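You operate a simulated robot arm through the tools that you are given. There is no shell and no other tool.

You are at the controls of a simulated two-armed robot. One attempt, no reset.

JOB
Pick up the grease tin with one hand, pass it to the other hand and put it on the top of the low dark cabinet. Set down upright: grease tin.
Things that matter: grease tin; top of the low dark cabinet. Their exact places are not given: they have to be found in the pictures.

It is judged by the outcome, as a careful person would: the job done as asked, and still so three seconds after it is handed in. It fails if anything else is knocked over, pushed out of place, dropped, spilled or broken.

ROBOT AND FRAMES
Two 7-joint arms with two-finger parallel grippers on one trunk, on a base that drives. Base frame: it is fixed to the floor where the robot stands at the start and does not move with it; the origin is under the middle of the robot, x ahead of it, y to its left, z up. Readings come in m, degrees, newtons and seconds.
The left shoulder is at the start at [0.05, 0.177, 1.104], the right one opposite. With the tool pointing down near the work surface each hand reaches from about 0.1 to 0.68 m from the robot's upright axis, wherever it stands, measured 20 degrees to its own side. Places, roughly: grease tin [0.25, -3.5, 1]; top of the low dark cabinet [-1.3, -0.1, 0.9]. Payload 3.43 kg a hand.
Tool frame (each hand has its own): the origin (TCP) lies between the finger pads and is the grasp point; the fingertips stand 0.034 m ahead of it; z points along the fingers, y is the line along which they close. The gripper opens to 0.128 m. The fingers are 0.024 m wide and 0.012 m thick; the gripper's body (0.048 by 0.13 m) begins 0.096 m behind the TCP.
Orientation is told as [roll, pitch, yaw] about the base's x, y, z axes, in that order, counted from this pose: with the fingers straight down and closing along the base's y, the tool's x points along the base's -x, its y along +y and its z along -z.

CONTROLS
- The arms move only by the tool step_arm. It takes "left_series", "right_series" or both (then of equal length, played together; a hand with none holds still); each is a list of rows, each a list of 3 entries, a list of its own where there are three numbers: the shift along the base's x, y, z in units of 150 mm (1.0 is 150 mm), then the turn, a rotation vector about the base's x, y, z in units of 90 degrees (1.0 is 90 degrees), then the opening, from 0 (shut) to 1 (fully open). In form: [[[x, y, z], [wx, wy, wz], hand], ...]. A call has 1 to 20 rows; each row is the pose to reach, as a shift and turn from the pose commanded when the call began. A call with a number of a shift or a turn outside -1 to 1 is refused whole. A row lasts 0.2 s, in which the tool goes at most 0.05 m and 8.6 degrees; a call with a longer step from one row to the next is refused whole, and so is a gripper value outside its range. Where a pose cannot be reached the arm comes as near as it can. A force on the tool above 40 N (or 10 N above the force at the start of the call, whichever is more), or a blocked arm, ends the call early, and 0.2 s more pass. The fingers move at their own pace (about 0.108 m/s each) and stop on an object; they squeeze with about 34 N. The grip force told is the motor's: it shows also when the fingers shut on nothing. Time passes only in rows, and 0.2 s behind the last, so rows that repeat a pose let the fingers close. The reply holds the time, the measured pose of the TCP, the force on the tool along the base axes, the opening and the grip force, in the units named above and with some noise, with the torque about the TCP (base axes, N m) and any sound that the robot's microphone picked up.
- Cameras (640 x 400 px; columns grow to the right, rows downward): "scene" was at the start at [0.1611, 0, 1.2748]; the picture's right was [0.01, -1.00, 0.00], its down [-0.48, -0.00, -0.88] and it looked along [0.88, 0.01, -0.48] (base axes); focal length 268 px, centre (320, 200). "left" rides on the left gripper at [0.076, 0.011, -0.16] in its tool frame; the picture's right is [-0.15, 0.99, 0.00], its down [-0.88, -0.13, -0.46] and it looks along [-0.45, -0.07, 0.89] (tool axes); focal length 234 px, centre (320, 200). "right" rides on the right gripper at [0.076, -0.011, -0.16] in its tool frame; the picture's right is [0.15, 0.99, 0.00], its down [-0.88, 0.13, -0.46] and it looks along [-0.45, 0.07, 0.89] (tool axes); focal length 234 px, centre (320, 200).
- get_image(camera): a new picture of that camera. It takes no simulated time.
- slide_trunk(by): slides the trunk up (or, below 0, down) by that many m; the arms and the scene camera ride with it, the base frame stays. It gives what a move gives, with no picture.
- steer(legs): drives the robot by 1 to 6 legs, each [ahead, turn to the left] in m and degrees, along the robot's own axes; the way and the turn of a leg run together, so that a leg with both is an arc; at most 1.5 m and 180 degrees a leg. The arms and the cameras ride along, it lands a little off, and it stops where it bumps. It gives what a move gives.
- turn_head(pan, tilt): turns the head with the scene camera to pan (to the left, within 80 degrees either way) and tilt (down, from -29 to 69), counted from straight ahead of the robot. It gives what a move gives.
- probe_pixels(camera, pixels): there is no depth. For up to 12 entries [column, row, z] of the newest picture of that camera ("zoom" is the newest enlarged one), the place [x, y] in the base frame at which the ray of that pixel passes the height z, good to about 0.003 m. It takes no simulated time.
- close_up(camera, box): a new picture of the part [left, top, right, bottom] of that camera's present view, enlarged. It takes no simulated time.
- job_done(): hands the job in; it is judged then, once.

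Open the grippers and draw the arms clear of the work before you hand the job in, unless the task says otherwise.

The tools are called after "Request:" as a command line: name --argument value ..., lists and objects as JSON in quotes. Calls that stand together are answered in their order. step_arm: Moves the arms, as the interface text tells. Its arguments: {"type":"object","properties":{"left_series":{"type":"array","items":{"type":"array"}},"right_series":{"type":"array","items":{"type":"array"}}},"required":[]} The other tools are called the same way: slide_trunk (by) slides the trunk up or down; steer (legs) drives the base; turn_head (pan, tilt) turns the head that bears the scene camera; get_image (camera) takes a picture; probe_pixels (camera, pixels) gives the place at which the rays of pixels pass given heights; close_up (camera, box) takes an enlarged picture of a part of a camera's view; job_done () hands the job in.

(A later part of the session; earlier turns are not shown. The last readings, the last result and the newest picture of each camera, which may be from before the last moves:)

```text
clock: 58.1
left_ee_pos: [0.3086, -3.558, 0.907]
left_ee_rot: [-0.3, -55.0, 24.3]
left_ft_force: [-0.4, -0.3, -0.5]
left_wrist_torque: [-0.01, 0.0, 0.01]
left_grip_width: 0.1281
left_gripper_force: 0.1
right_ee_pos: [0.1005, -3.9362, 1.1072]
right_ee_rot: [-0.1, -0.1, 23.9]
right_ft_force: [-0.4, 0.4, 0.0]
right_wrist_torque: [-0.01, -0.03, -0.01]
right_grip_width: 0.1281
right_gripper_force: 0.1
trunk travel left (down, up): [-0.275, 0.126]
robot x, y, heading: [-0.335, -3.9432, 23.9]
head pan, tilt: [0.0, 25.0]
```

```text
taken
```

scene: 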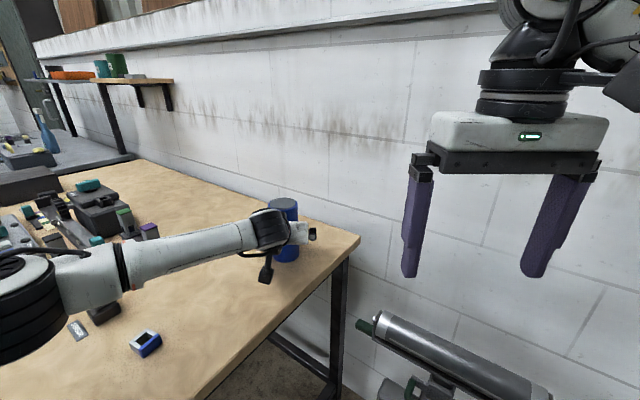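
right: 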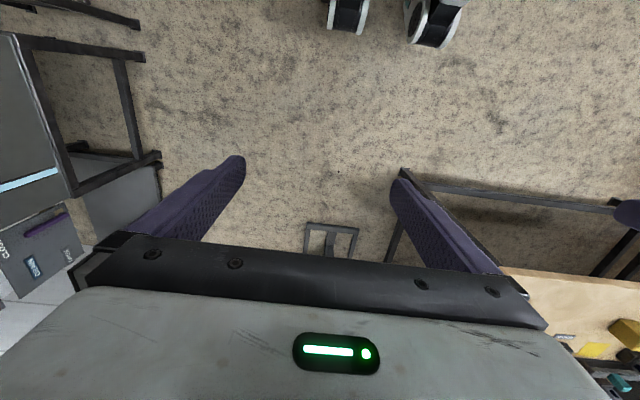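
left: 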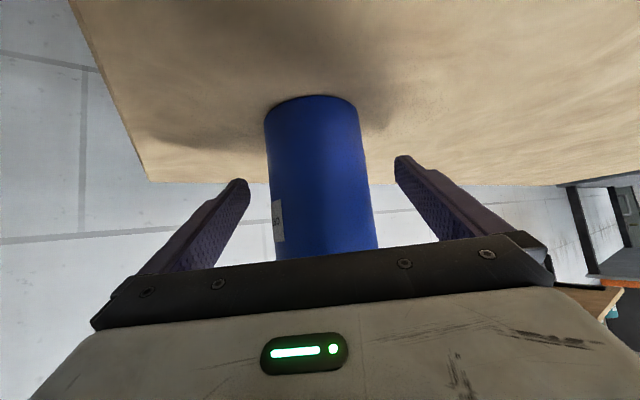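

The tool centre projects to about (320, 193) in the left picture and the tin spans columns 271–370 there, so the tin's axis is at the grasp point. I close the left hand.

Request:
step_arm --left_series '[[[0, 0, 0], [0, 0, 0], 0], [[0, 0, 0], [0, 0, 0], 0], [[0, 0, 0], [0, 0, 0], 0], [[0, 0, 0], [0, 0, 0], 0], [[0, 0, 0], [0, 0, 0], 0]]'

Request:
get_image --camera "left"

```text
clock: 59.3
left_ee_pos: [0.3082, -3.5574, 0.9067]
left_ee_rot: [-0.2, -55.0, 24.2]
left_ft_force: [0.9, 0.9, 1.6]
left_wrist_torque: [0.08, 0.06, 0.0]
left_grip_width: 0.0715
left_gripper_force: 34.5
right_ee_pos: [0.1004, -3.9365, 1.1085]
right_ee_rot: [0.0, 0.0, 24.0]
right_ft_force: [-0.3, 0.2, 0.7]
right_wrist_torque: [-0.02, 0.01, 0.01]
right_grip_width: 0.1279
right_gripper_force: 0.1
trunk travel left (down, up): [-0.275, 0.126]
robot x, y, heading: [-0.3359, -3.9447, 24.1]
head pan, tilt: [0.0, 25.0]
```

```text
taken
```

left: 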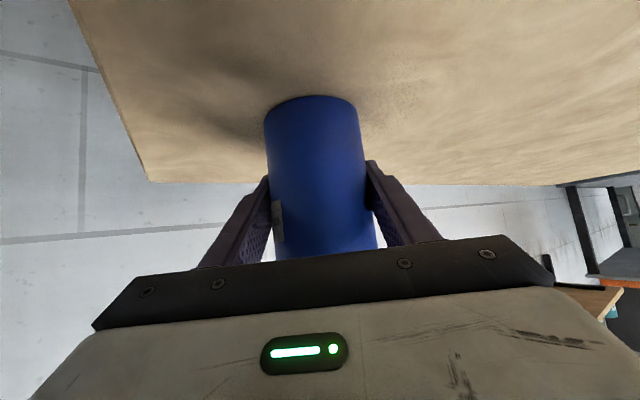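

The fingers hold the tin at 0.0715 m with 34.5 N. I lift it 0.12 m straight up.

Request:
step_arm --left_series '[[[0, 0, 0.1], [0, 0, 0], 0], [[0, 0, 0.25], [0, 0, 0], 0], [[0, 0, 0.42], [0, 0, 0], 0], [[0, 0, 0.6], [0, 0, 0], 0], [[0, 0, 0.8], [0, 0, 0], 0], [[0, 0, 0.8], [0, 0, 0], 0]]'

Request:
get_image --camera "left"

Request:
get_image --camera "scene"

```text
clock: 60.7
left_ee_pos: [0.308, -3.5575, 1.0264]
left_ee_rot: [-0.1, -54.9, 24.2]
left_ft_force: [0.1, 0.1, -4.2]
left_wrist_torque: [-0.02, 0.01, -0.03]
left_grip_width: 0.0711
left_gripper_force: 33.7
right_ee_pos: [0.1011, -3.9361, 1.1077]
right_ee_rot: [0.0, 0.0, 24.0]
right_ft_force: [-0.1, 0.0, -0.9]
right_wrist_torque: [0.03, 0.02, -0.04]
right_grip_width: 0.1281
right_gripper_force: 0.1
trunk travel left (down, up): [-0.275, 0.126]
robot x, y, heading: [-0.3372, -3.9445, 23.9]
head pan, tilt: [0.0, 25.0]
```

```text
taken
```

left: 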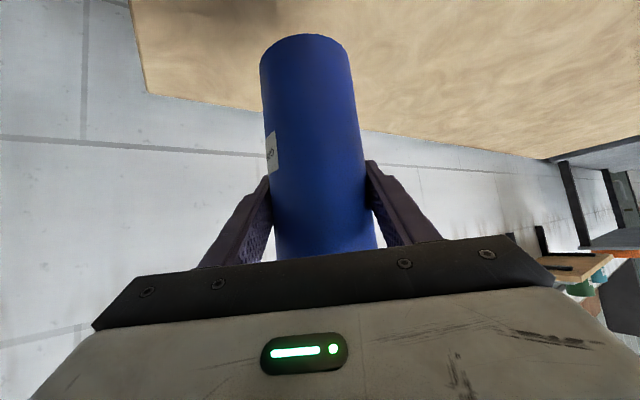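

```text
taken
```

scene: 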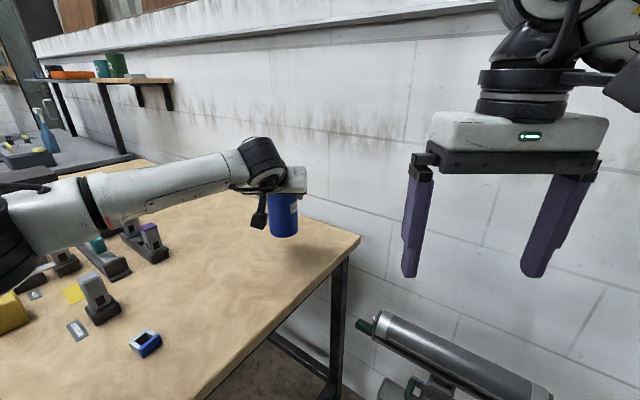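

The tin hangs free (about 4 N, label still seen) and clear of the table at z≈0.97. I back the robot off along its heading into open floor, keeping the arm as it is.

Request:
steer --legs '[[-0.5, 0]]'

Request:
get_image --camera "scene"

```text
clock: 63.7
left_ee_pos: [-0.1525, -3.7644, 1.0262]
left_ee_rot: [-0.2, -54.9, 24.1]
left_ft_force: [0.0, -0.3, -4.1]
left_wrist_torque: [-0.02, 0.0, 0.0]
left_grip_width: 0.0713
left_gripper_force: 33.6
right_ee_pos: [-0.3596, -4.1423, 1.107]
right_ee_rot: [0.0, 0.0, 23.9]
right_ft_force: [-0.3, 0.0, 0.1]
right_wrist_torque: [-0.01, 0.0, 0.01]
right_grip_width: 0.1281
right_gripper_force: 0.0
trunk travel left (down, up): [-0.275, 0.126]
robot x, y, heading: [-0.7989, -4.149, 23.8]
head pan, tilt: [0.0, 25.0]
```

```text
taken
```

scene: 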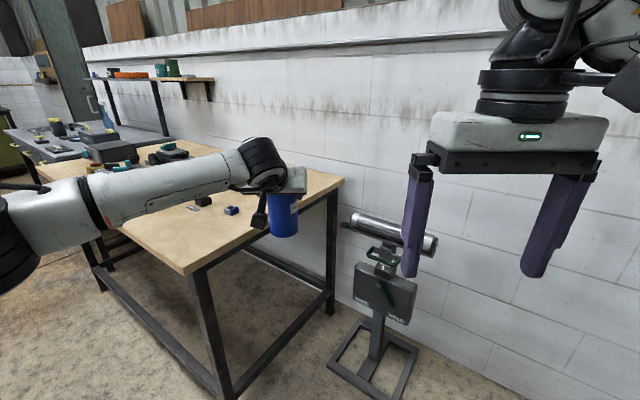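

The robot stands in free floor at (-0.80, -4.15) with the tin held at about 0.75 m ahead. I draw the left hand back and turn it about the vertical to the right (tin stays upright), towards a passing pose in front of the body.

Request:
step_arm --left_series '[[[-0.114, -0.076, -0.038], [0, 0, -0.071], 0], [[-0.229, -0.152, -0.076], [0, 0, -0.143], 0], [[-0.343, -0.228, -0.114], [0, 0, -0.214], 0], [[-0.457, -0.305, -0.152], [0, 0, -0.286], 0], [[-0.571, -0.381, -0.19], [0, 0, -0.357], 0], [[-0.686, -0.457, -0.229], [0, 0, -0.429], 0], [[-0.8, -0.533, -0.267], [0, 0, -0.5], 0], [[-0.8, -0.533, -0.267], [0, 0, -0.5], 0]]'

Request:
get_image --camera "scene"

```text
clock: 65.5
left_ee_pos: [-0.273, -3.8448, 0.9854]
left_ee_rot: [-0.2, -55.0, -21.0]
left_ft_force: [1.4, -0.3, -3.9]
left_wrist_torque: [-0.01, 0.03, 0.02]
left_grip_width: 0.0715
left_gripper_force: 34.1
right_ee_pos: [-0.3596, -4.1416, 1.1081]
right_ee_rot: [0.1, 0.0, 23.7]
right_ft_force: [-0.4, 0.2, -0.3]
right_wrist_torque: [0.0, -0.01, 0.0]
right_grip_width: 0.128
right_gripper_force: 0.0
trunk travel left (down, up): [-0.275, 0.126]
robot x, y, heading: [-0.8035, -4.1506, 24.1]
head pan, tilt: [0.0, 25.0]
```

```text
taken
```

scene: 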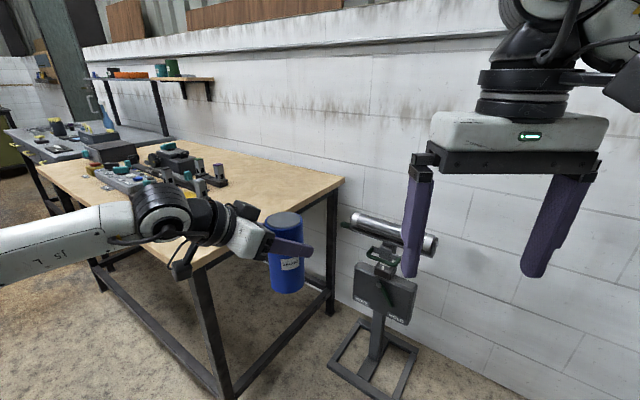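

The hand is turned 45° and the tin is upright at (285, 255). I turn the remaining 45° and bring the tin to about 0.5 m ahead in the middle.

Request:
step_arm --left_series '[[[-0.078, -0.071, -0.038], [0, 0, -0.071], 0], [[-0.156, -0.143, -0.076], [0, 0, -0.143], 0], [[-0.234, -0.214, -0.114], [0, 0, -0.214], 0], [[-0.312, -0.286, -0.152], [0, 0, -0.286], 0], [[-0.39, -0.357, -0.19], [0, 0, -0.357], 0], [[-0.468, -0.429, -0.229], [0, 0, -0.429], 0], [[-0.547, -0.5, -0.267], [0, 0, -0.5], 0], [[-0.547, -0.5, -0.267], [0, 0, -0.5], 0]]'

Request:
get_image --camera "scene"

```text
clock: 67.3
left_ee_pos: [-0.3515, -3.8976, 1.0041]
left_ee_rot: [-0.2, -55.0, -34.4]
left_ft_force: [0.9, 0.8, -5.3]
left_wrist_torque: [-0.01, 0.02, -0.02]
left_grip_width: 0.0712
left_gripper_force: 33.5
left hand out of reach, approached as far as the arm can: row 2, 3, 4, 5, 6, 7, 8
right_ee_pos: [-0.3603, -4.1421, 1.1065]
right_ee_rot: [-0.1, 0.2, 23.8]
right_ft_force: [0.9, -0.2, -0.6]
right_wrist_torque: [0.01, 0.1, 0.01]
right_grip_width: 0.1281
right_gripper_force: 0.0
trunk travel left (down, up): [-0.275, 0.126]
robot x, y, heading: [-0.7991, -4.1511, 24.0]
head pan, tilt: [0.0, 25.0]
```

```text
taken
```

scene: 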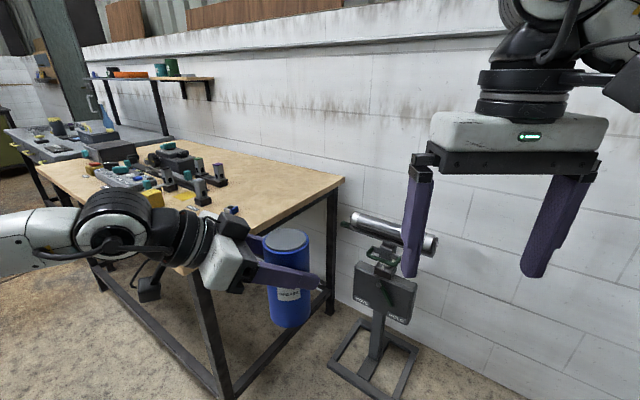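

The wrist stops at about 58° of turn (yaw -34°), with the tin still upright. I turn back by 36° to find a pose well inside the reach and see which reference the rows use.

Request:
step_arm --left_series '[[[0, 0, 0], [0, 0, 0.067], 0], [[0, 0, 0], [0, 0, 0.133], 0], [[0, 0, 0], [0, 0, 0.2], 0], [[0, 0, 0], [0, 0, 0.267], 0], [[0, 0, 0], [0, 0, 0.333], 0], [[0, 0, 0], [0, 0, 0.4], 0], [[0, 0, 0], [0, 0, 0.4], 0]]'

Request:
get_image --camera "scene"

```text
clock: 68.9
left_ee_pos: [-0.3551, -3.8998, 1.005]
left_ee_rot: [-0.1, -54.9, 1.6]
left_ft_force: [-0.5, 0.2, -3.7]
left_wrist_torque: [0.02, -0.01, 0.02]
left_grip_width: 0.0715
left_gripper_force: 34.0
right_ee_pos: [-0.3591, -4.143, 1.1076]
right_ee_rot: [-0.1, -0.1, 23.9]
right_ft_force: [-0.4, -0.6, 0.0]
right_wrist_torque: [-0.04, 0.02, -0.04]
right_grip_width: 0.1277
right_gripper_force: 0.0
trunk travel left (down, up): [-0.275, 0.126]
robot x, y, heading: [-0.8018, -4.1471, 24.0]
head pan, tilt: [0.0, 25.0]
```

```text
taken
```

scene: 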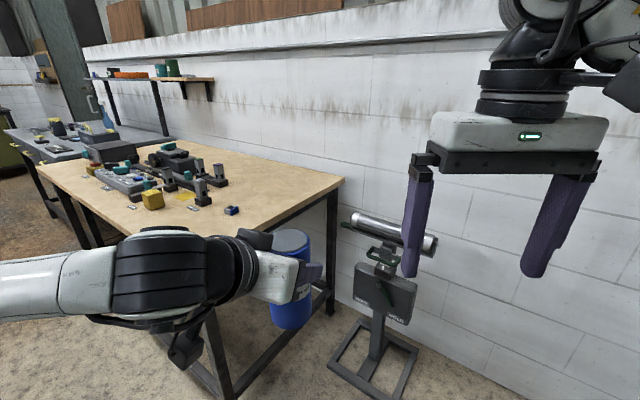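

The rows count from the reached pose; the left hand now points along yaw 1.6° with the tin at [-0.355, -3.90], upright. I lower the tin by 0.095 m so the right hand can come over it comfortably.

Request:
step_arm --left_series '[[[0, 0, -0.16], [0, 0, 0], 0], [[0, 0, -0.32], [0, 0, 0], 0], [[0, 0, -0.48], [0, 0, 0], 0], [[0, 0, -0.633], [0, 0, 0], 0], [[0, 0, -0.633], [0, 0, 0], 0]]' --right_series '[[[0, 0, 0.1], [0, 0, 0], 1], [[0, 0, 0.2], [0, 0, 0], 1], [[0, 0, 0.2], [0, 0, 0], 1], [[0, 0, 0.2], [0, 0, 0], 1], [[0, 0, 0.2], [0, 0, 0], 1]]'

Request:
get_image --camera "scene"

Request:
get_image --camera "right"

Request:
get_image --camera "left"

```text
clock: 70.1
left_ee_pos: [-0.355, -3.8993, 0.9083]
left_ee_rot: [0.0, -55.0, 1.5]
left_ft_force: [-1.1, -0.1, -3.6]
left_wrist_torque: [-0.04, 0.0, 0.03]
left_grip_width: 0.0715
left_gripper_force: 34.2
right_ee_pos: [-0.359, -4.1419, 1.1368]
right_ee_rot: [0.0, 0.1, 23.8]
right_ft_force: [0.1, 0.2, -0.2]
right_wrist_torque: [0.0, -0.02, -0.01]
right_grip_width: 0.1278
right_gripper_force: 0.1
trunk travel left (down, up): [-0.275, 0.126]
robot x, y, heading: [-0.7987, -4.1508, 24.0]
head pan, tilt: [0.0, 25.0]
```

```text
taken
```

scene: 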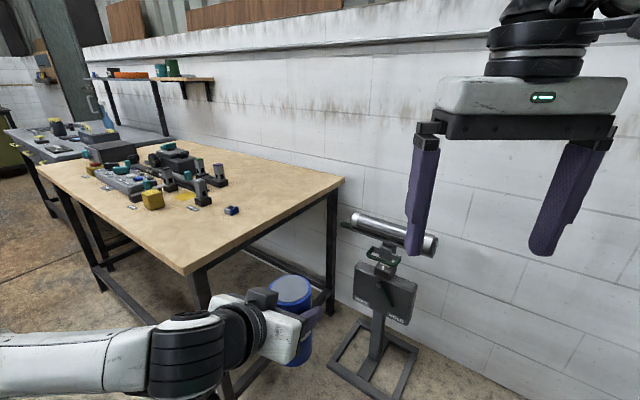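

```text
taken
```

right: 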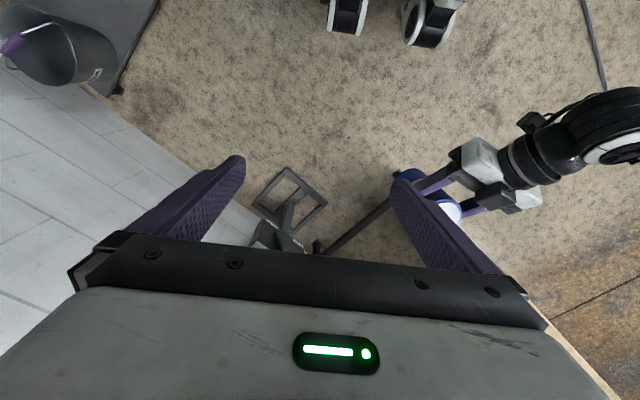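

```text
taken
```

left: 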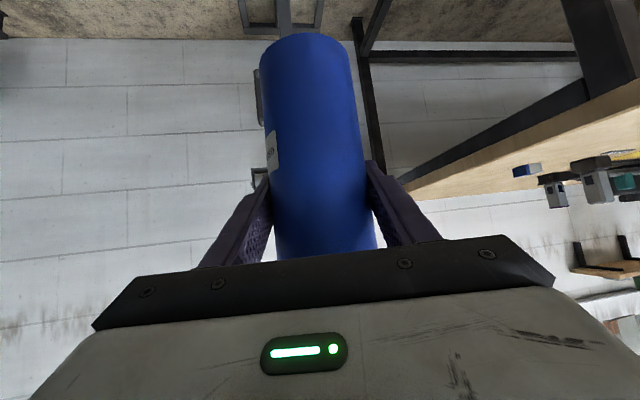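

The tin top is now at about z 1.00 and the right hand's tips are at 1.10. I turn the right hand by -22° so it closes parallel to the left one and move it over towards the tin.

Request:
step_arm --right_series '[[[0.005, 0.2, 0], [0, 0, -0.05], 1], [[0.01, 0.4, 0], [0, 0, -0.1], 1], [[0.015, 0.6, 0], [0, 0, -0.15], 1], [[0.02, 0.8, 0], [0, 0, -0.2], 1], [[0.025, 0.98, 0], [0, 0, -0.248], 1], [[0.025, 0.98, 0], [0, 0, -0.248], 1]]'

Request:
get_image --camera "scene"

Request:
get_image --camera "right"

```text
clock: 71.5
left_ee_pos: [-0.3561, -3.8981, 0.9091]
left_ee_rot: [-0.1, -55.0, 1.5]
left_ft_force: [0.7, 0.3, -3.8]
left_wrist_torque: [0.0, 0.0, 0.01]
left_grip_width: 0.0711
left_gripper_force: 34.3
right_ee_pos: [-0.3558, -3.9943, 1.1374]
right_ee_rot: [-0.1, -0.1, 1.4]
right_ft_force: [0.1, 1.0, 0.0]
right_wrist_torque: [0.03, -0.03, 0.0]
right_grip_width: 0.128
right_gripper_force: 0.0
trunk travel left (down, up): [-0.275, 0.126]
robot x, y, heading: [-0.801, -4.1494, 23.9]
head pan, tilt: [0.0, 25.0]
```

```text
taken
```

scene: 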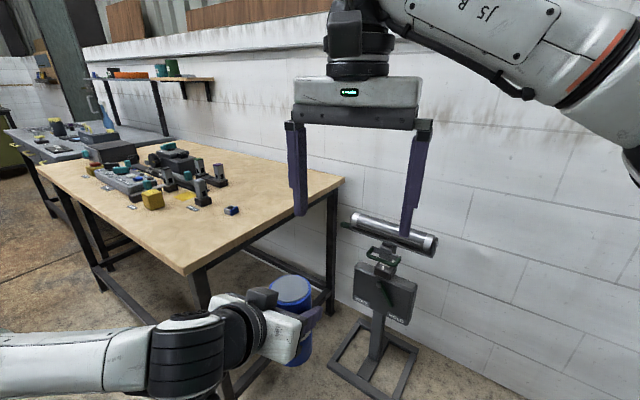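

```text
taken
```

right: 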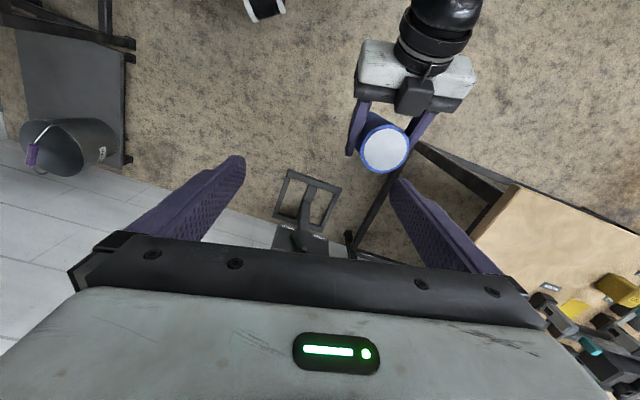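

The tin's lid shows at (385, 148) in the right picture. There is a small black box on top of the left gripper (scene (262, 297)); I enlarge it to judge the clearance for the right hand.

Request:
close_up --camera "scene" --box '[180, 260, 340, 380]'

Request:
close_up --camera "right" --box '[320, 20, 500, 190]'

Request:
probe_pixels --camera "right" --pixels '[[385, 148, 1.0], [412, 98, 1.05], [412, 98, 1.1], [432, 90, 1.05], [398, 90, 1.05]]'

Request:
probe_pixels --camera "scene" --pixels '[[290, 290, 1.0], [262, 297, 1.05], [262, 297, 1.1], [277, 296, 1.05]]'

```text
3.33 times, centred on (260, 320) of scene
```

zoom: 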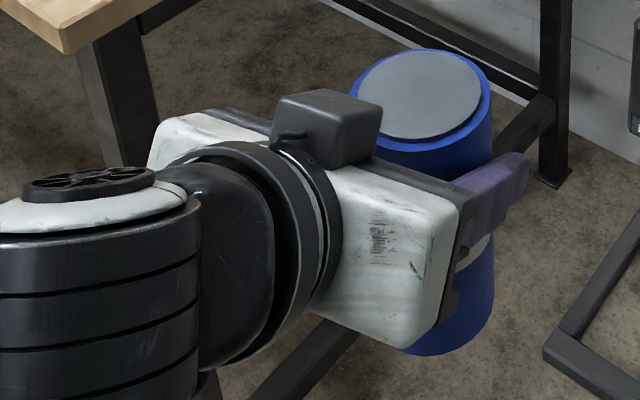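

```text
2.35 times, centred on (410, 105) of right
```

zoom: 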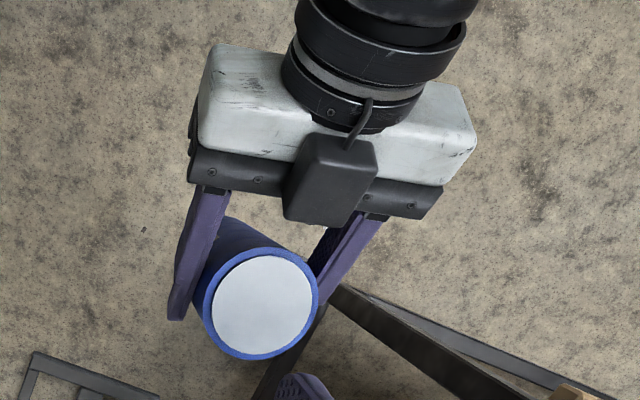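

```text
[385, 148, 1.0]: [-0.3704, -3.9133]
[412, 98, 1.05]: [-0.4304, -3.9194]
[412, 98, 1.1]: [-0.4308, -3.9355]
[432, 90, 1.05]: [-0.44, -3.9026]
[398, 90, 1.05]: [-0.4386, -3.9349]
```

```text
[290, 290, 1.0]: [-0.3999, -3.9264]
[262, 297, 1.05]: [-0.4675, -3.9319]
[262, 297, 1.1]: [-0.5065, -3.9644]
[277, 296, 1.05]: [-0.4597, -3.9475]
```

The lid's position from both cameras and the left picture (foot moved from row 97 at the grasp to row 34 after the lift) show that the tin slid about 4.7 cm down in the fingers during the lift: I now hold it only ~4.5 cm under its lid. I check this with an enlarged left view before going on.

Request:
close_up --camera "left" --box '[200, 0, 440, 280]'

Request:
close_up --camera "scene" --box '[240, 260, 360, 380]'

```text
1.43 times, centred on (320, 140) of left
```

zoom: 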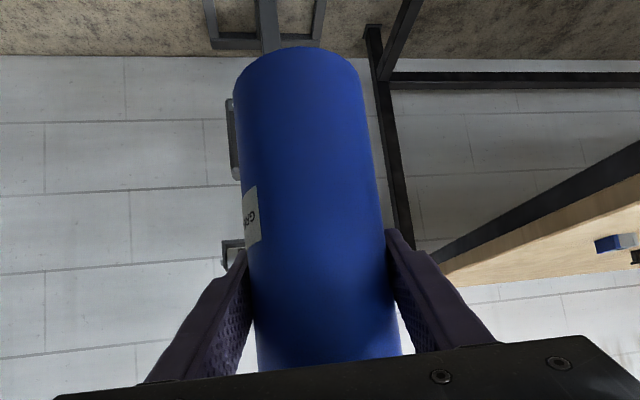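

```text
3.33 times, centred on (300, 320) of scene
```

zoom: 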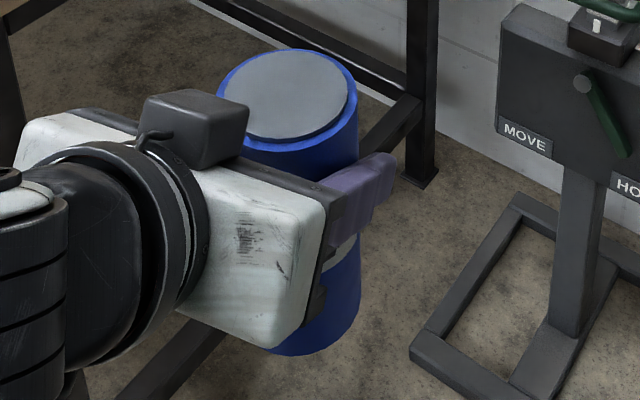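

Confirmed: only about 2 cm of tin shows above the fingers, too little to pass it to the other hand from above. I will set it back on the wooden table and grip it lower, so first I take the right hand back to its parked place, then raise the tin above table height.

Request:
step_arm --right_series '[[[-0.005, -0.2, 0], [0, 0, 0.05], 1], [[-0.01, -0.4, 0], [0, 0, 0.1], 1], [[-0.015, -0.6, 0], [0, 0, 0.15], 1], [[-0.02, -0.8, 0], [0, 0, 0.2], 1], [[-0.025, -0.98, 0], [0, 0, 0.248], 1]]'

Request:
step_arm --left_series '[[[0, 0, 0.06], [0, 0, 0.02], 0], [[0, 0, 0.16], [0, 0, 0.05], 0], [[0, 0, 0.28], [0, 0, 0.08], 0], [[0, 0, 0.4], [0, 0, 0.11], 0], [[0, 0, 0.52], [0, 0, 0.14], 0], [[0, 0, 0.64], [0, 0, 0.17], 0], [[0, 0, 0.76], [0, 0, 0.2], 0], [[0, 0, 0.86], [0, 0, 0.23], 0], [[0, 0, 0.93], [0, 0, 0.249], 0], [[0, 0, 0.95], [0, 0, 0.249], 0], [[0, 0, 0.95], [0, 0, 0.249], 0]]'

Request:
get_image --camera "left"

Request:
get_image --camera "scene"

```text
clock: 72.7
left_ee_pos: [-0.3543, -3.8995, 0.9093]
left_ee_rot: [-0.1, -55.0, 1.6]
left_ft_force: [0.9, 0.6, -4.5]
left_wrist_torque: [0.01, -0.01, -0.01]
left_grip_width: 0.0713
left_gripper_force: 34.1
right_ee_pos: [-0.3587, -4.143, 1.138]
right_ee_rot: [0.1, 0.0, 23.9]
right_ft_force: [-0.1, 0.6, -0.5]
right_wrist_torque: [0.02, 0.02, 0.01]
right_grip_width: 0.1283
right_gripper_force: 0.1
trunk travel left (down, up): [-0.275, 0.126]
robot x, y, heading: [-0.8013, -4.1544, 23.9]
head pan, tilt: [0.0, 25.0]
```

```text
clock: 75.1
left_ee_pos: [-0.3549, -3.898, 1.0533]
left_ee_rot: [-0.1, -54.9, 24.0]
left_ft_force: [-0.3, -0.2, -4.3]
left_wrist_torque: [0.03, 0.0, 0.0]
left_grip_width: 0.071
left_gripper_force: 33.5
right_ee_pos: [-0.3586, -4.1423, 1.1371]
right_ee_rot: [0.0, -0.1, 23.7]
right_ft_force: [0.4, 0.2, 0.2]
right_wrist_torque: [0.01, -0.02, -0.03]
right_grip_width: 0.128
right_gripper_force: 0.0
trunk travel left (down, up): [-0.275, 0.126]
robot x, y, heading: [-0.7978, -4.1501, 24.1]
head pan, tilt: [0.0, 25.0]
```

```text
taken
```

left: 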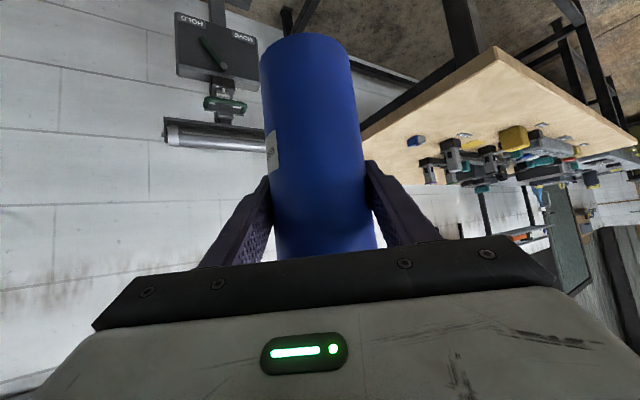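

```text
taken
```

scene: 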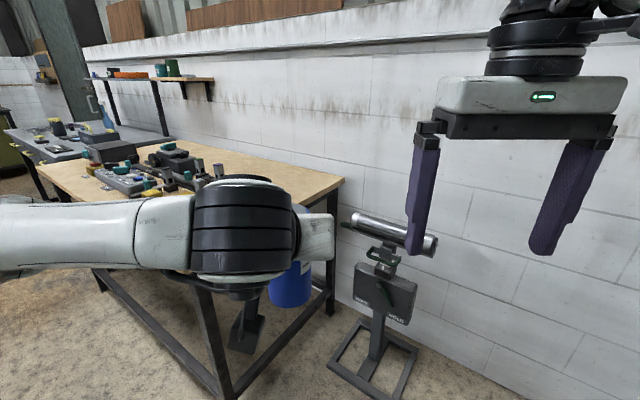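

No further slip (foot still at row 34). I drive forward again by 0.46 m to the same spot as before, with the tin bottom at about z 0.95.

Request:
steer --legs '[[0.48, 0]]'

Request:
get_image --camera "scene"

```text
clock: 77.9
left_ee_pos: [0.0847, -3.7034, 1.0521]
left_ee_rot: [-0.1, -55.1, 23.9]
left_ft_force: [0.6, 0.5, -4.6]
left_wrist_torque: [0.0, -0.02, -0.01]
left_grip_width: 0.0713
left_gripper_force: 33.7
right_ee_pos: [0.0815, -3.9471, 1.137]
right_ee_rot: [0.0, 0.0, 23.9]
right_ft_force: [0.0, 0.4, -0.6]
right_wrist_torque: [0.01, -0.02, 0.04]
right_grip_width: 0.1281
right_gripper_force: 0.2
trunk travel left (down, up): [-0.275, 0.126]
robot x, y, heading: [-0.3612, -3.9504, 23.9]
head pan, tilt: [0.0, 25.0]
```

```text
taken
```

scene: 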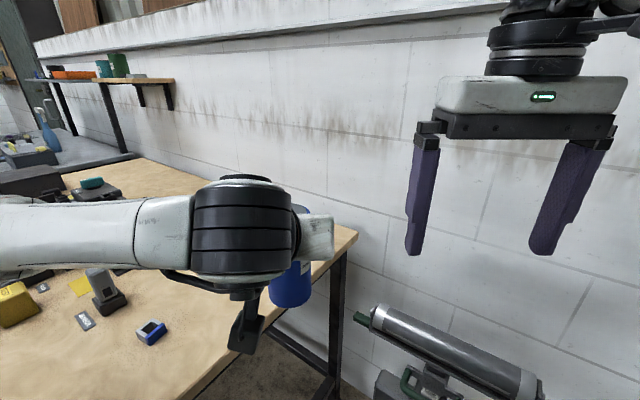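

The tin is clear of the table's end. I carry it forward at this height to the free spot at about [0.275, -3.57].

Request:
step_arm --left_series '[[[0.08, 0.056, 0], [0, 0, 0], 0], [[0.2, 0.14, 0], [0, 0, 0], 0], [[0.34, 0.238, 0], [0, 0, 0], 0], [[0.48, 0.336, 0], [0, 0, 0], 0], [[0.62, 0.434, 0], [0, 0, 0], 0], [[0.74, 0.518, 0], [0, 0, 0], 0], [[0.84, 0.588, 0], [0, 0, 0], 0], [[0.92, 0.644, 0], [0, 0, 0], 0], [[0.95, 0.665, 0], [0, 0, 0], 0]]'

Request:
step_arm --left_series '[[[0.04, 0.028, -0.02], [0, 0, 0], 0], [[0.1, 0.07, -0.06], [0, 0, 0], 0], [[0.17, 0.119, -0.12], [0, 0, 0], 0], [[0.24, 0.168, -0.18], [0, 0, 0], 0], [[0.29, 0.203, -0.24], [0, 0, 0], 0], [[0.31, 0.22, -0.3], [0, 0, 0], 0], [[0.315, 0.222, -0.36], [0, 0, 0], 0], [[0.315, 0.222, -0.4], [0, 0, 0], 0], [[0.315, 0.222, -0.43], [0, 0, 0], 0], [[0.315, 0.222, -0.43], [0, 0, 0], 0]]'

Request:
get_image --camera "left"

Request:
get_image --camera "scene"

```text
clock: 79.9
left_ee_pos: [0.228, -3.6045, 1.0518]
left_ee_rot: [0.0, -55.0, 23.8]
left_ft_force: [-0.9, 0.1, -3.6]
left_wrist_torque: [-0.02, -0.03, -0.02]
left_grip_width: 0.0714
left_gripper_force: 34.0
right_ee_pos: [0.0823, -3.9473, 1.1376]
right_ee_rot: [-0.1, 0.1, 23.8]
right_ft_force: [0.1, 0.5, 0.6]
right_wrist_torque: [-0.01, -0.04, -0.01]
right_grip_width: 0.128
right_gripper_force: 0.0
trunk travel left (down, up): [-0.275, 0.126]
robot x, y, heading: [-0.3614, -3.9564, 24.0]
head pan, tilt: [0.0, 25.0]
```

```text
clock: 82.1
left_ee_pos: [0.2754, -3.5708, 0.9865]
left_ee_rot: [-0.1, -54.9, 23.8]
left_ft_force: [-0.2, -0.7, -4.7]
left_wrist_torque: [0.0, 0.01, 0.01]
left_grip_width: 0.0713
left_gripper_force: 33.4
right_ee_pos: [0.0813, -3.947, 1.1373]
right_ee_rot: [0.0, 0.0, 23.9]
right_ft_force: [0.3, 0.3, -0.4]
right_wrist_torque: [0.01, 0.05, 0.01]
right_grip_width: 0.1278
right_gripper_force: 0.0
trunk travel left (down, up): [-0.275, 0.126]
robot x, y, heading: [-0.3619, -3.9551, 23.7]
head pan, tilt: [0.0, 25.0]
```

```text
taken
```

left: 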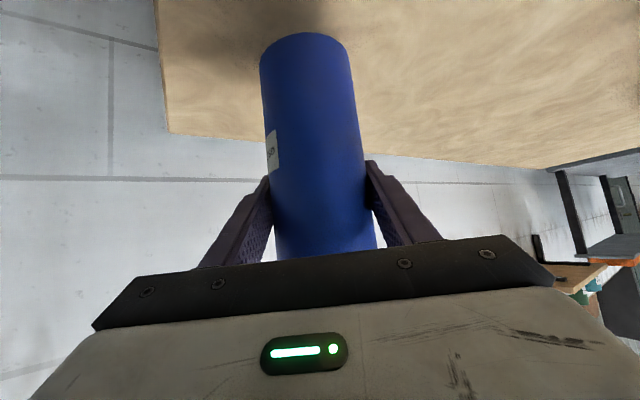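

```text
taken
```

scene: 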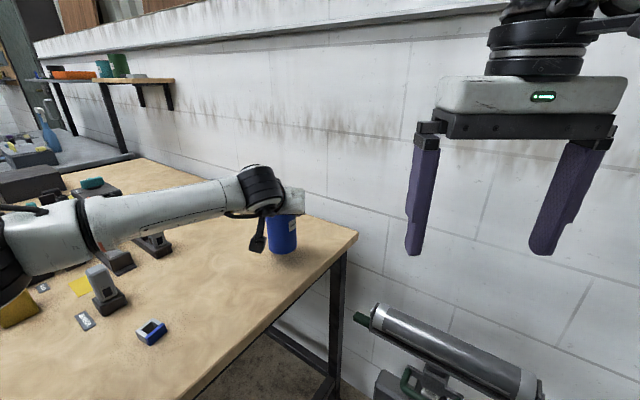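

The tin's bottom is about 3 cm above the table. I lower it slowly and watch the force for contact.

Request:
step_arm --left_series '[[[0, 0, -0.03], [0, 0, 0], 0], [[0, 0, -0.07], [0, 0, 0], 0], [[0, 0, -0.11], [0, 0, 0], 0], [[0, 0, -0.14], [0, 0, 0], 0], [[0, 0, -0.17], [0, 0, 0], 0], [[0, 0, -0.185], [0, 0, 0], 0], [[0, 0, -0.185], [0, 0, 0], 0]]'

Request:
get_image --camera "left"

```text
clock: 83.7
left_ee_pos: [0.2748, -3.571, 0.959]
left_ee_rot: [0.0, -55.1, 23.9]
left_ft_force: [-0.3, 0.9, -4.1]
left_wrist_torque: [0.04, 0.0, -0.01]
left_grip_width: 0.0711
left_gripper_force: 34.4
right_ee_pos: [0.0816, -3.948, 1.1376]
right_ee_rot: [0.0, -0.1, 23.7]
right_ft_force: [0.2, -0.4, 0.6]
right_wrist_torque: [-0.03, 0.0, 0.02]
right_grip_width: 0.1281
right_gripper_force: 0.1
trunk travel left (down, up): [-0.275, 0.126]
robot x, y, heading: [-0.3623, -3.9575, 24.0]
head pan, tilt: [0.0, 25.0]
```

```text
taken
```

left: 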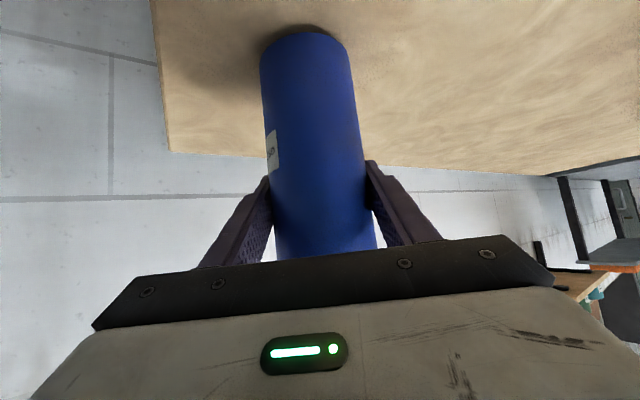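

The shadow shows the foot is within half a centimetre of the table, still without contact force. I lower in 2 mm steps.

Request:
step_arm --left_series '[[[0, 0, -0.015], [0, 0, 0], 0], [[0, 0, -0.03], [0, 0, 0], 0], [[0, 0, -0.03], [0, 0, 0], 0]]'

Request:
step_arm --left_series '[[[0, 0, -0.012], [0, 0, 0], 0], [[0, 0, -0.012], [0, 0, 0], 0]]'

Request:
step_arm --left_series '[[[0, 0, -0.012], [0, 0, 0], 0], [[0, 0, -0.012], [0, 0, 0], 0]]'

```text
clock: 84.5
left_ee_pos: [0.2745, -3.5711, 0.9545]
left_ee_rot: [-0.1, -55.0, 23.8]
left_ft_force: [0.9, 0.0, -3.5]
left_wrist_torque: [-0.03, -0.03, 0.02]
left_grip_width: 0.071
left_gripper_force: 33.6
right_ee_pos: [0.081, -3.9486, 1.1366]
right_ee_rot: [0.0, 0.1, 23.9]
right_ft_force: [-0.7, -0.3, 0.2]
right_wrist_torque: [0.01, 0.03, 0.0]
right_grip_width: 0.128
right_gripper_force: 0.1
trunk travel left (down, up): [-0.275, 0.126]
robot x, y, heading: [-0.3568, -3.9558, 23.9]
head pan, tilt: [0.0, 25.0]
```

```text
clock: 85.1
left_ee_pos: [0.2744, -3.5711, 0.9541]
left_ee_rot: [-0.1, -54.9, 23.8]
left_ft_force: [0.2, -1.0, -3.5]
left_wrist_torque: [-0.01, -0.03, 0.03]
left_grip_width: 0.0712
left_gripper_force: 33.7
right_ee_pos: [0.081, -3.9474, 1.1372]
right_ee_rot: [0.0, 0.0, 23.8]
right_ft_force: [-1.1, -0.4, 1.0]
right_wrist_torque: [0.03, -0.02, -0.02]
right_grip_width: 0.128
right_gripper_force: 0.0
trunk travel left (down, up): [-0.275, 0.126]
robot x, y, heading: [-0.3603, -3.9581, 24.1]
head pan, tilt: [0.0, 25.0]
```

```text
clock: 85.7
left_ee_pos: [0.2742, -3.5707, 0.9536]
left_ee_rot: [-0.1, -55.1, 23.9]
left_ft_force: [-0.2, 0.4, 0.7]
left_wrist_torque: [0.14, -0.13, 0.01]
left_grip_width: 0.0713
left_gripper_force: 34.6
right_ee_pos: [0.0807, -3.948, 1.1384]
right_ee_rot: [0.0, -0.1, 23.8]
right_ft_force: [1.0, -0.3, 0.3]
right_wrist_torque: [0.02, -0.01, 0.0]
right_grip_width: 0.1279
right_gripper_force: 0.1
trunk travel left (down, up): [-0.275, 0.126]
robot x, y, heading: [-0.3591, -3.9571, 23.9]
head pan, tilt: [0.0, 25.0]
```

The weight left the hand at TCP z 0.9536: the tin stands on the table. I open the left hand.

Request:
step_arm --left_series '[[[0, 0, 0], [0, 0, 0], 0.7], [[0, 0, 0], [0, 0, 0], 1], [[0, 0, 0], [0, 0, 0], 1], [[0, 0, 0], [0, 0, 0], 1]]'

Request:
get_image --camera "left"

```text
clock: 86.7
left_ee_pos: [0.2736, -3.5724, 0.9515]
left_ee_rot: [-0.1, -55.0, 23.8]
left_ft_force: [0.9, 0.4, -0.4]
left_wrist_torque: [0.0, -0.01, 0.02]
left_grip_width: 0.1279
left_gripper_force: 0.0
right_ee_pos: [0.0803, -3.9471, 1.1379]
right_ee_rot: [0.0, 0.0, 23.8]
right_ft_force: [-0.3, 0.1, 0.2]
right_wrist_torque: [-0.02, -0.02, -0.01]
right_grip_width: 0.1283
right_gripper_force: 0.1
trunk travel left (down, up): [-0.275, 0.126]
robot x, y, heading: [-0.3612, -3.957, 23.8]
head pan, tilt: [0.0, 25.0]
```

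```text
taken
```

left: 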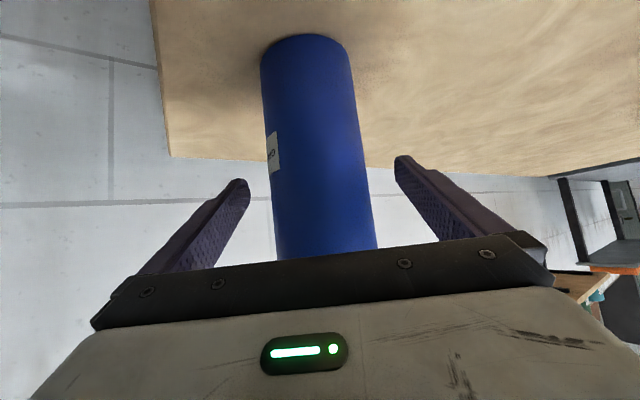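

The tin stands by itself between the open fingers. I lower the open hand straight down by 5 cm to grip it near its foot.

Request:
step_arm --left_series '[[[0, 0, -0.08], [0, 0, 0], 1], [[0, 0, -0.16], [0, 0, 0], 1], [[0, 0, -0.24], [0, 0, 0], 1], [[0, 0, -0.3], [0, 0, 0], 1], [[0, 0, -0.34], [0, 0, 0], 1], [[0, 0, -0.34], [0, 0, 0], 1]]'

Request:
get_image --camera "left"

Request:
get_image --camera "scene"

```text
clock: 88.1
left_ee_pos: [0.2741, -3.5707, 0.9013]
left_ee_rot: [0.0, -55.0, 23.9]
left_ft_force: [-0.4, 0.2, -0.4]
left_wrist_torque: [-0.04, -0.03, 0.01]
left_grip_width: 0.128
left_gripper_force: 0.0
right_ee_pos: [0.0791, -3.9472, 1.1371]
right_ee_rot: [-0.1, 0.0, 23.8]
right_ft_force: [0.3, 0.5, 0.6]
right_wrist_torque: [0.01, 0.01, 0.0]
right_grip_width: 0.1281
right_gripper_force: 0.1
trunk travel left (down, up): [-0.275, 0.126]
robot x, y, heading: [-0.3604, -3.9511, 24.1]
head pan, tilt: [0.0, 25.0]
```

```text
taken
```

left: 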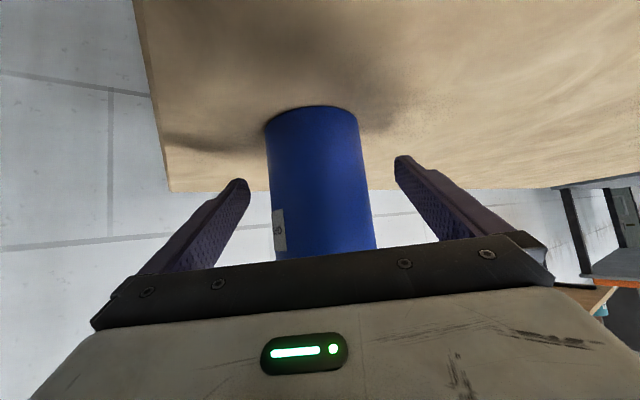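

```text
taken
```

scene: 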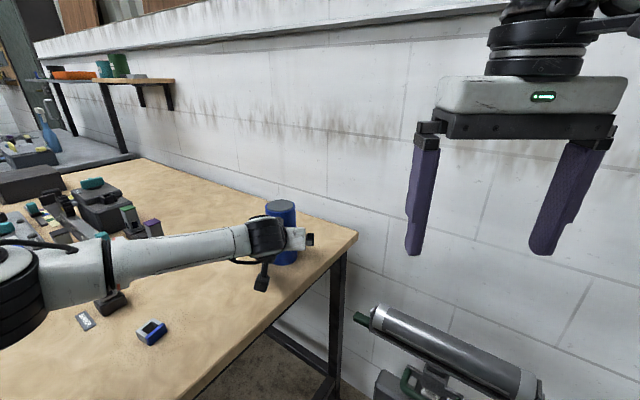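

The foot now shows at row 106, as expected for a grip 4.9 cm above the table. I close the hand, give it a full second, and lift just 1 cm, very slowly, to test for slipping.

Request:
step_arm --left_series '[[[0, 0, 0], [0, 0, 0], 0], [[0, 0, 0], [0, 0, 0], 0], [[0, 0, 0], [0, 0, 0], 0], [[0, 0, 0], [0, 0, 0], 0], [[0, 0, 0], [0, 0, 0], 0], [[0, 0, 0], [0, 0, 0], 0], [[0, 0, 0], [0, 0, 0], 0]]'

Request:
step_arm --left_series '[[[0, 0, 0.01], [0, 0, 0], 0], [[0, 0, 0.02], [0, 0, 0], 0], [[0, 0, 0.03], [0, 0, 0], 0], [[0, 0, 0.045], [0, 0, 0], 0], [[0, 0, 0.06], [0, 0, 0], 0], [[0, 0, 0.06], [0, 0, 0], 0]]'

Request:
get_image --camera "left"

```text
clock: 89.7
left_ee_pos: [0.2748, -3.571, 0.9011]
left_ee_rot: [-0.1, -55.0, 23.8]
left_ft_force: [1.2, -0.4, 0.1]
left_wrist_torque: [-0.01, -0.02, -0.02]
left_grip_width: 0.0713
left_gripper_force: 34.3
right_ee_pos: [0.0806, -3.9483, 1.1376]
right_ee_rot: [0.0, -0.1, 23.8]
right_ft_force: [-0.5, -1.1, 0.0]
right_wrist_torque: [0.0, 0.02, 0.0]
right_grip_width: 0.128
right_gripper_force: 0.0
trunk travel left (down, up): [-0.275, 0.126]
robot x, y, heading: [-0.3577, -3.9556, 23.8]
head pan, tilt: [0.0, 25.0]
```

```text
clock: 91.1
left_ee_pos: [0.2752, -3.5706, 0.9104]
left_ee_rot: [-0.1, -54.9, 24.0]
left_ft_force: [-0.4, 1.0, -3.8]
left_wrist_torque: [-0.03, 0.0, -0.02]
left_grip_width: 0.0713
left_gripper_force: 33.9
right_ee_pos: [0.081, -3.9476, 1.1369]
right_ee_rot: [0.0, 0.0, 23.8]
right_ft_force: [0.2, 0.7, -0.4]
right_wrist_torque: [0.03, -0.02, -0.04]
right_grip_width: 0.1276
right_gripper_force: 0.0
trunk travel left (down, up): [-0.275, 0.126]
robot x, y, heading: [-0.3578, -3.9559, 24.1]
head pan, tilt: [0.0, 25.0]
```

```text
taken
```

left: 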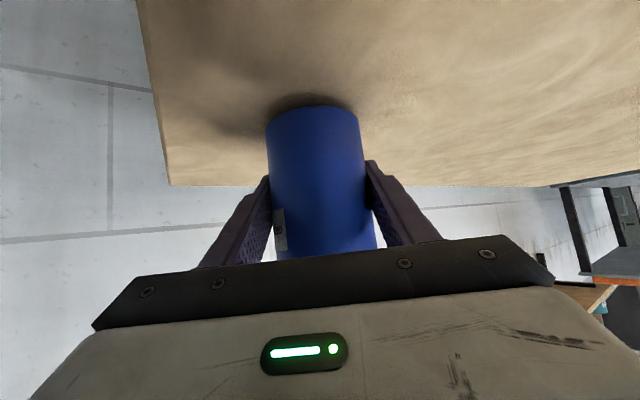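

No slip this time: the foot stays at row 106 while the hand carries 3.8 N. I lift on gently by another 10 cm and check again.

Request:
step_arm --left_series '[[[0, 0, 0.02], [0, 0, 0], 0], [[0, 0, 0.06], [0, 0, 0], 0], [[0, 0, 0.11], [0, 0, 0], 0], [[0, 0, 0.16], [0, 0, 0], 0], [[0, 0, 0.22], [0, 0, 0], 0], [[0, 0, 0.28], [0, 0, 0], 0], [[0, 0, 0.34], [0, 0, 0], 0], [[0, 0, 0.4], [0, 0, 0], 0], [[0, 0, 0.46], [0, 0, 0], 0], [[0, 0, 0.52], [0, 0, 0], 0], [[0, 0, 0.58], [0, 0, 0], 0], [[0, 0, 0.63], [0, 0, 0], 0], [[0, 0, 0.66], [0, 0, 0], 0], [[0, 0, 0.67], [0, 0, 0], 0]]'

Request:
get_image --camera "left"

```text
clock: 94.1
left_ee_pos: [0.274, -3.5703, 1.0096]
left_ee_rot: [-0.2, -55.0, 23.9]
left_ft_force: [0.3, -0.3, -4.3]
left_wrist_torque: [0.03, 0.01, -0.02]
left_grip_width: 0.0711
left_gripper_force: 34.2
right_ee_pos: [0.0806, -3.9479, 1.1383]
right_ee_rot: [0.0, 0.0, 23.8]
right_ft_force: [1.0, -1.1, 0.4]
right_wrist_torque: [-0.02, -0.01, 0.0]
right_grip_width: 0.128
right_gripper_force: 0.0
trunk travel left (down, up): [-0.275, 0.126]
robot x, y, heading: [-0.3594, -3.9541, 23.9]
head pan, tilt: [0.0, 25.0]
```

```text
taken
```

left: 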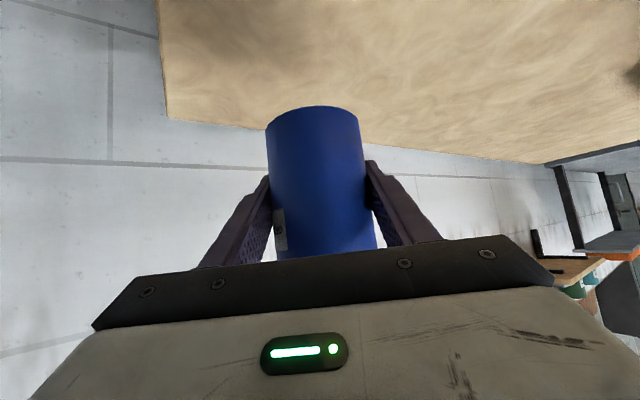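

The tin holds firmly (foot still at row 106), its bottom at z≈0.96. I back off again into the free floor.

Request:
steer --legs '[[-0.48, 0]]'

Request:
get_image --camera "left"

```text
clock: 97.0
left_ee_pos: [-0.1629, -3.7624, 1.011]
left_ee_rot: [-0.1, -55.0, 24.1]
left_ft_force: [0.3, 0.4, -4.1]
left_wrist_torque: [0.01, 0.0, -0.01]
left_grip_width: 0.0712
left_gripper_force: 33.9
right_ee_pos: [-0.3553, -4.1402, 1.1376]
right_ee_rot: [0.0, 0.0, 24.0]
right_ft_force: [-0.1, 0.5, 0.3]
right_wrist_torque: [-0.01, 0.0, -0.02]
right_grip_width: 0.128
right_gripper_force: 0.1
trunk travel left (down, up): [-0.275, 0.126]
robot x, y, heading: [-0.7993, -4.1534, 23.9]
head pan, tilt: [0.0, 25.0]
```

```text
taken
```

left: 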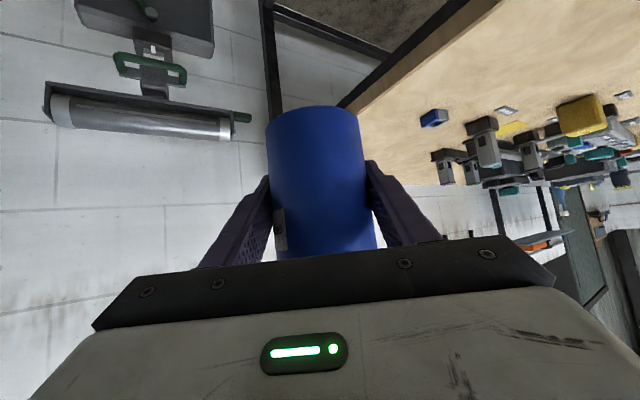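

The robot is back at (-0.80, -4.15) with the tin firm. I bring the left hand to the passing pose [-0.355, -3.90, 0.91] with yaw ~1.5°, in two gentle moves.

Request:
step_arm --left_series '[[[-0.06, -0.04, -0.03], [0, 0, -0.015], 0], [[-0.16, -0.11, -0.08], [0, 0, -0.035], 0], [[-0.27, -0.19, -0.14], [0, 0, -0.055], 0], [[-0.38, -0.27, -0.19], [0, 0, -0.075], 0], [[-0.49, -0.35, -0.25], [0, 0, -0.095], 0], [[-0.59, -0.42, -0.3], [0, 0, -0.115], 0], [[-0.66, -0.465, -0.33], [0, 0, -0.125], 0]]'

Request:
step_arm --left_series '[[[-0.06, -0.045, -0.035], [0, 0, -0.015], 0], [[-0.16, -0.12, -0.09], [0, 0, -0.035], 0], [[-0.27, -0.2, -0.15], [0, 0, -0.055], 0], [[-0.38, -0.28, -0.22], [0, 0, -0.075], 0], [[-0.48, -0.355, -0.28], [0, 0, -0.095], 0], [[-0.56, -0.42, -0.33], [0, 0, -0.115], 0], [[-0.61, -0.445, -0.353], [0, 0, -0.125], 0], [[-0.61, -0.445, -0.353], [0, 0, -0.125], 0]]'

Request:
get_image --camera "left"

Request:
get_image --camera "scene"

```text
clock: 98.6
left_ee_pos: [-0.2616, -3.8319, 0.9613]
left_ee_rot: [-0.1, -55.0, 13.0]
left_ft_force: [-0.6, -0.7, -4.6]
left_wrist_torque: [0.02, 0.0, 0.0]
left_grip_width: 0.0713
left_gripper_force: 34.1
right_ee_pos: [-0.356, -4.1403, 1.137]
right_ee_rot: [0.0, -0.1, 24.1]
right_ft_force: [0.1, 0.3, 0.1]
right_wrist_torque: [-0.02, 0.01, -0.03]
right_grip_width: 0.1278
right_gripper_force: 0.0
trunk travel left (down, up): [-0.275, 0.126]
robot x, y, heading: [-0.7977, -4.1514, 23.9]
head pan, tilt: [0.0, 25.0]
```

```text
clock: 100.4
left_ee_pos: [-0.3535, -3.8985, 0.9066]
left_ee_rot: [-0.1, -55.0, 1.6]
left_ft_force: [0.8, 0.0, -4.0]
left_wrist_torque: [0.01, 0.02, 0.0]
left_grip_width: 0.0713
left_gripper_force: 34.3
right_ee_pos: [-0.3553, -4.1412, 1.1372]
right_ee_rot: [0.0, 0.0, 24.0]
right_ft_force: [-0.5, -0.2, -0.4]
right_wrist_torque: [0.04, 0.01, 0.01]
right_grip_width: 0.1281
right_gripper_force: 0.1
trunk travel left (down, up): [-0.275, 0.126]
robot x, y, heading: [-0.7954, -4.1458, 24.2]
head pan, tilt: [0.0, 25.0]
```

```text
taken
```

left: 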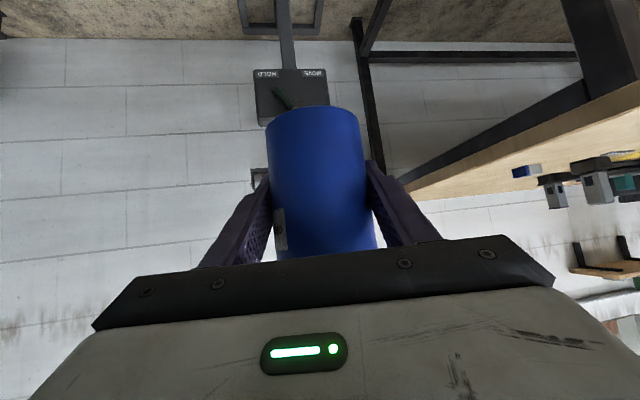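

```text
taken
```

scene: 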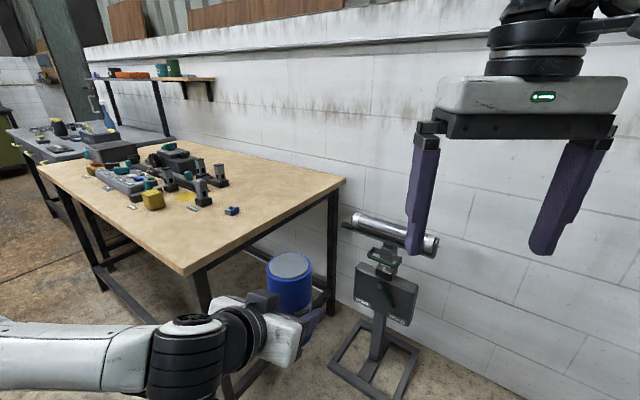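

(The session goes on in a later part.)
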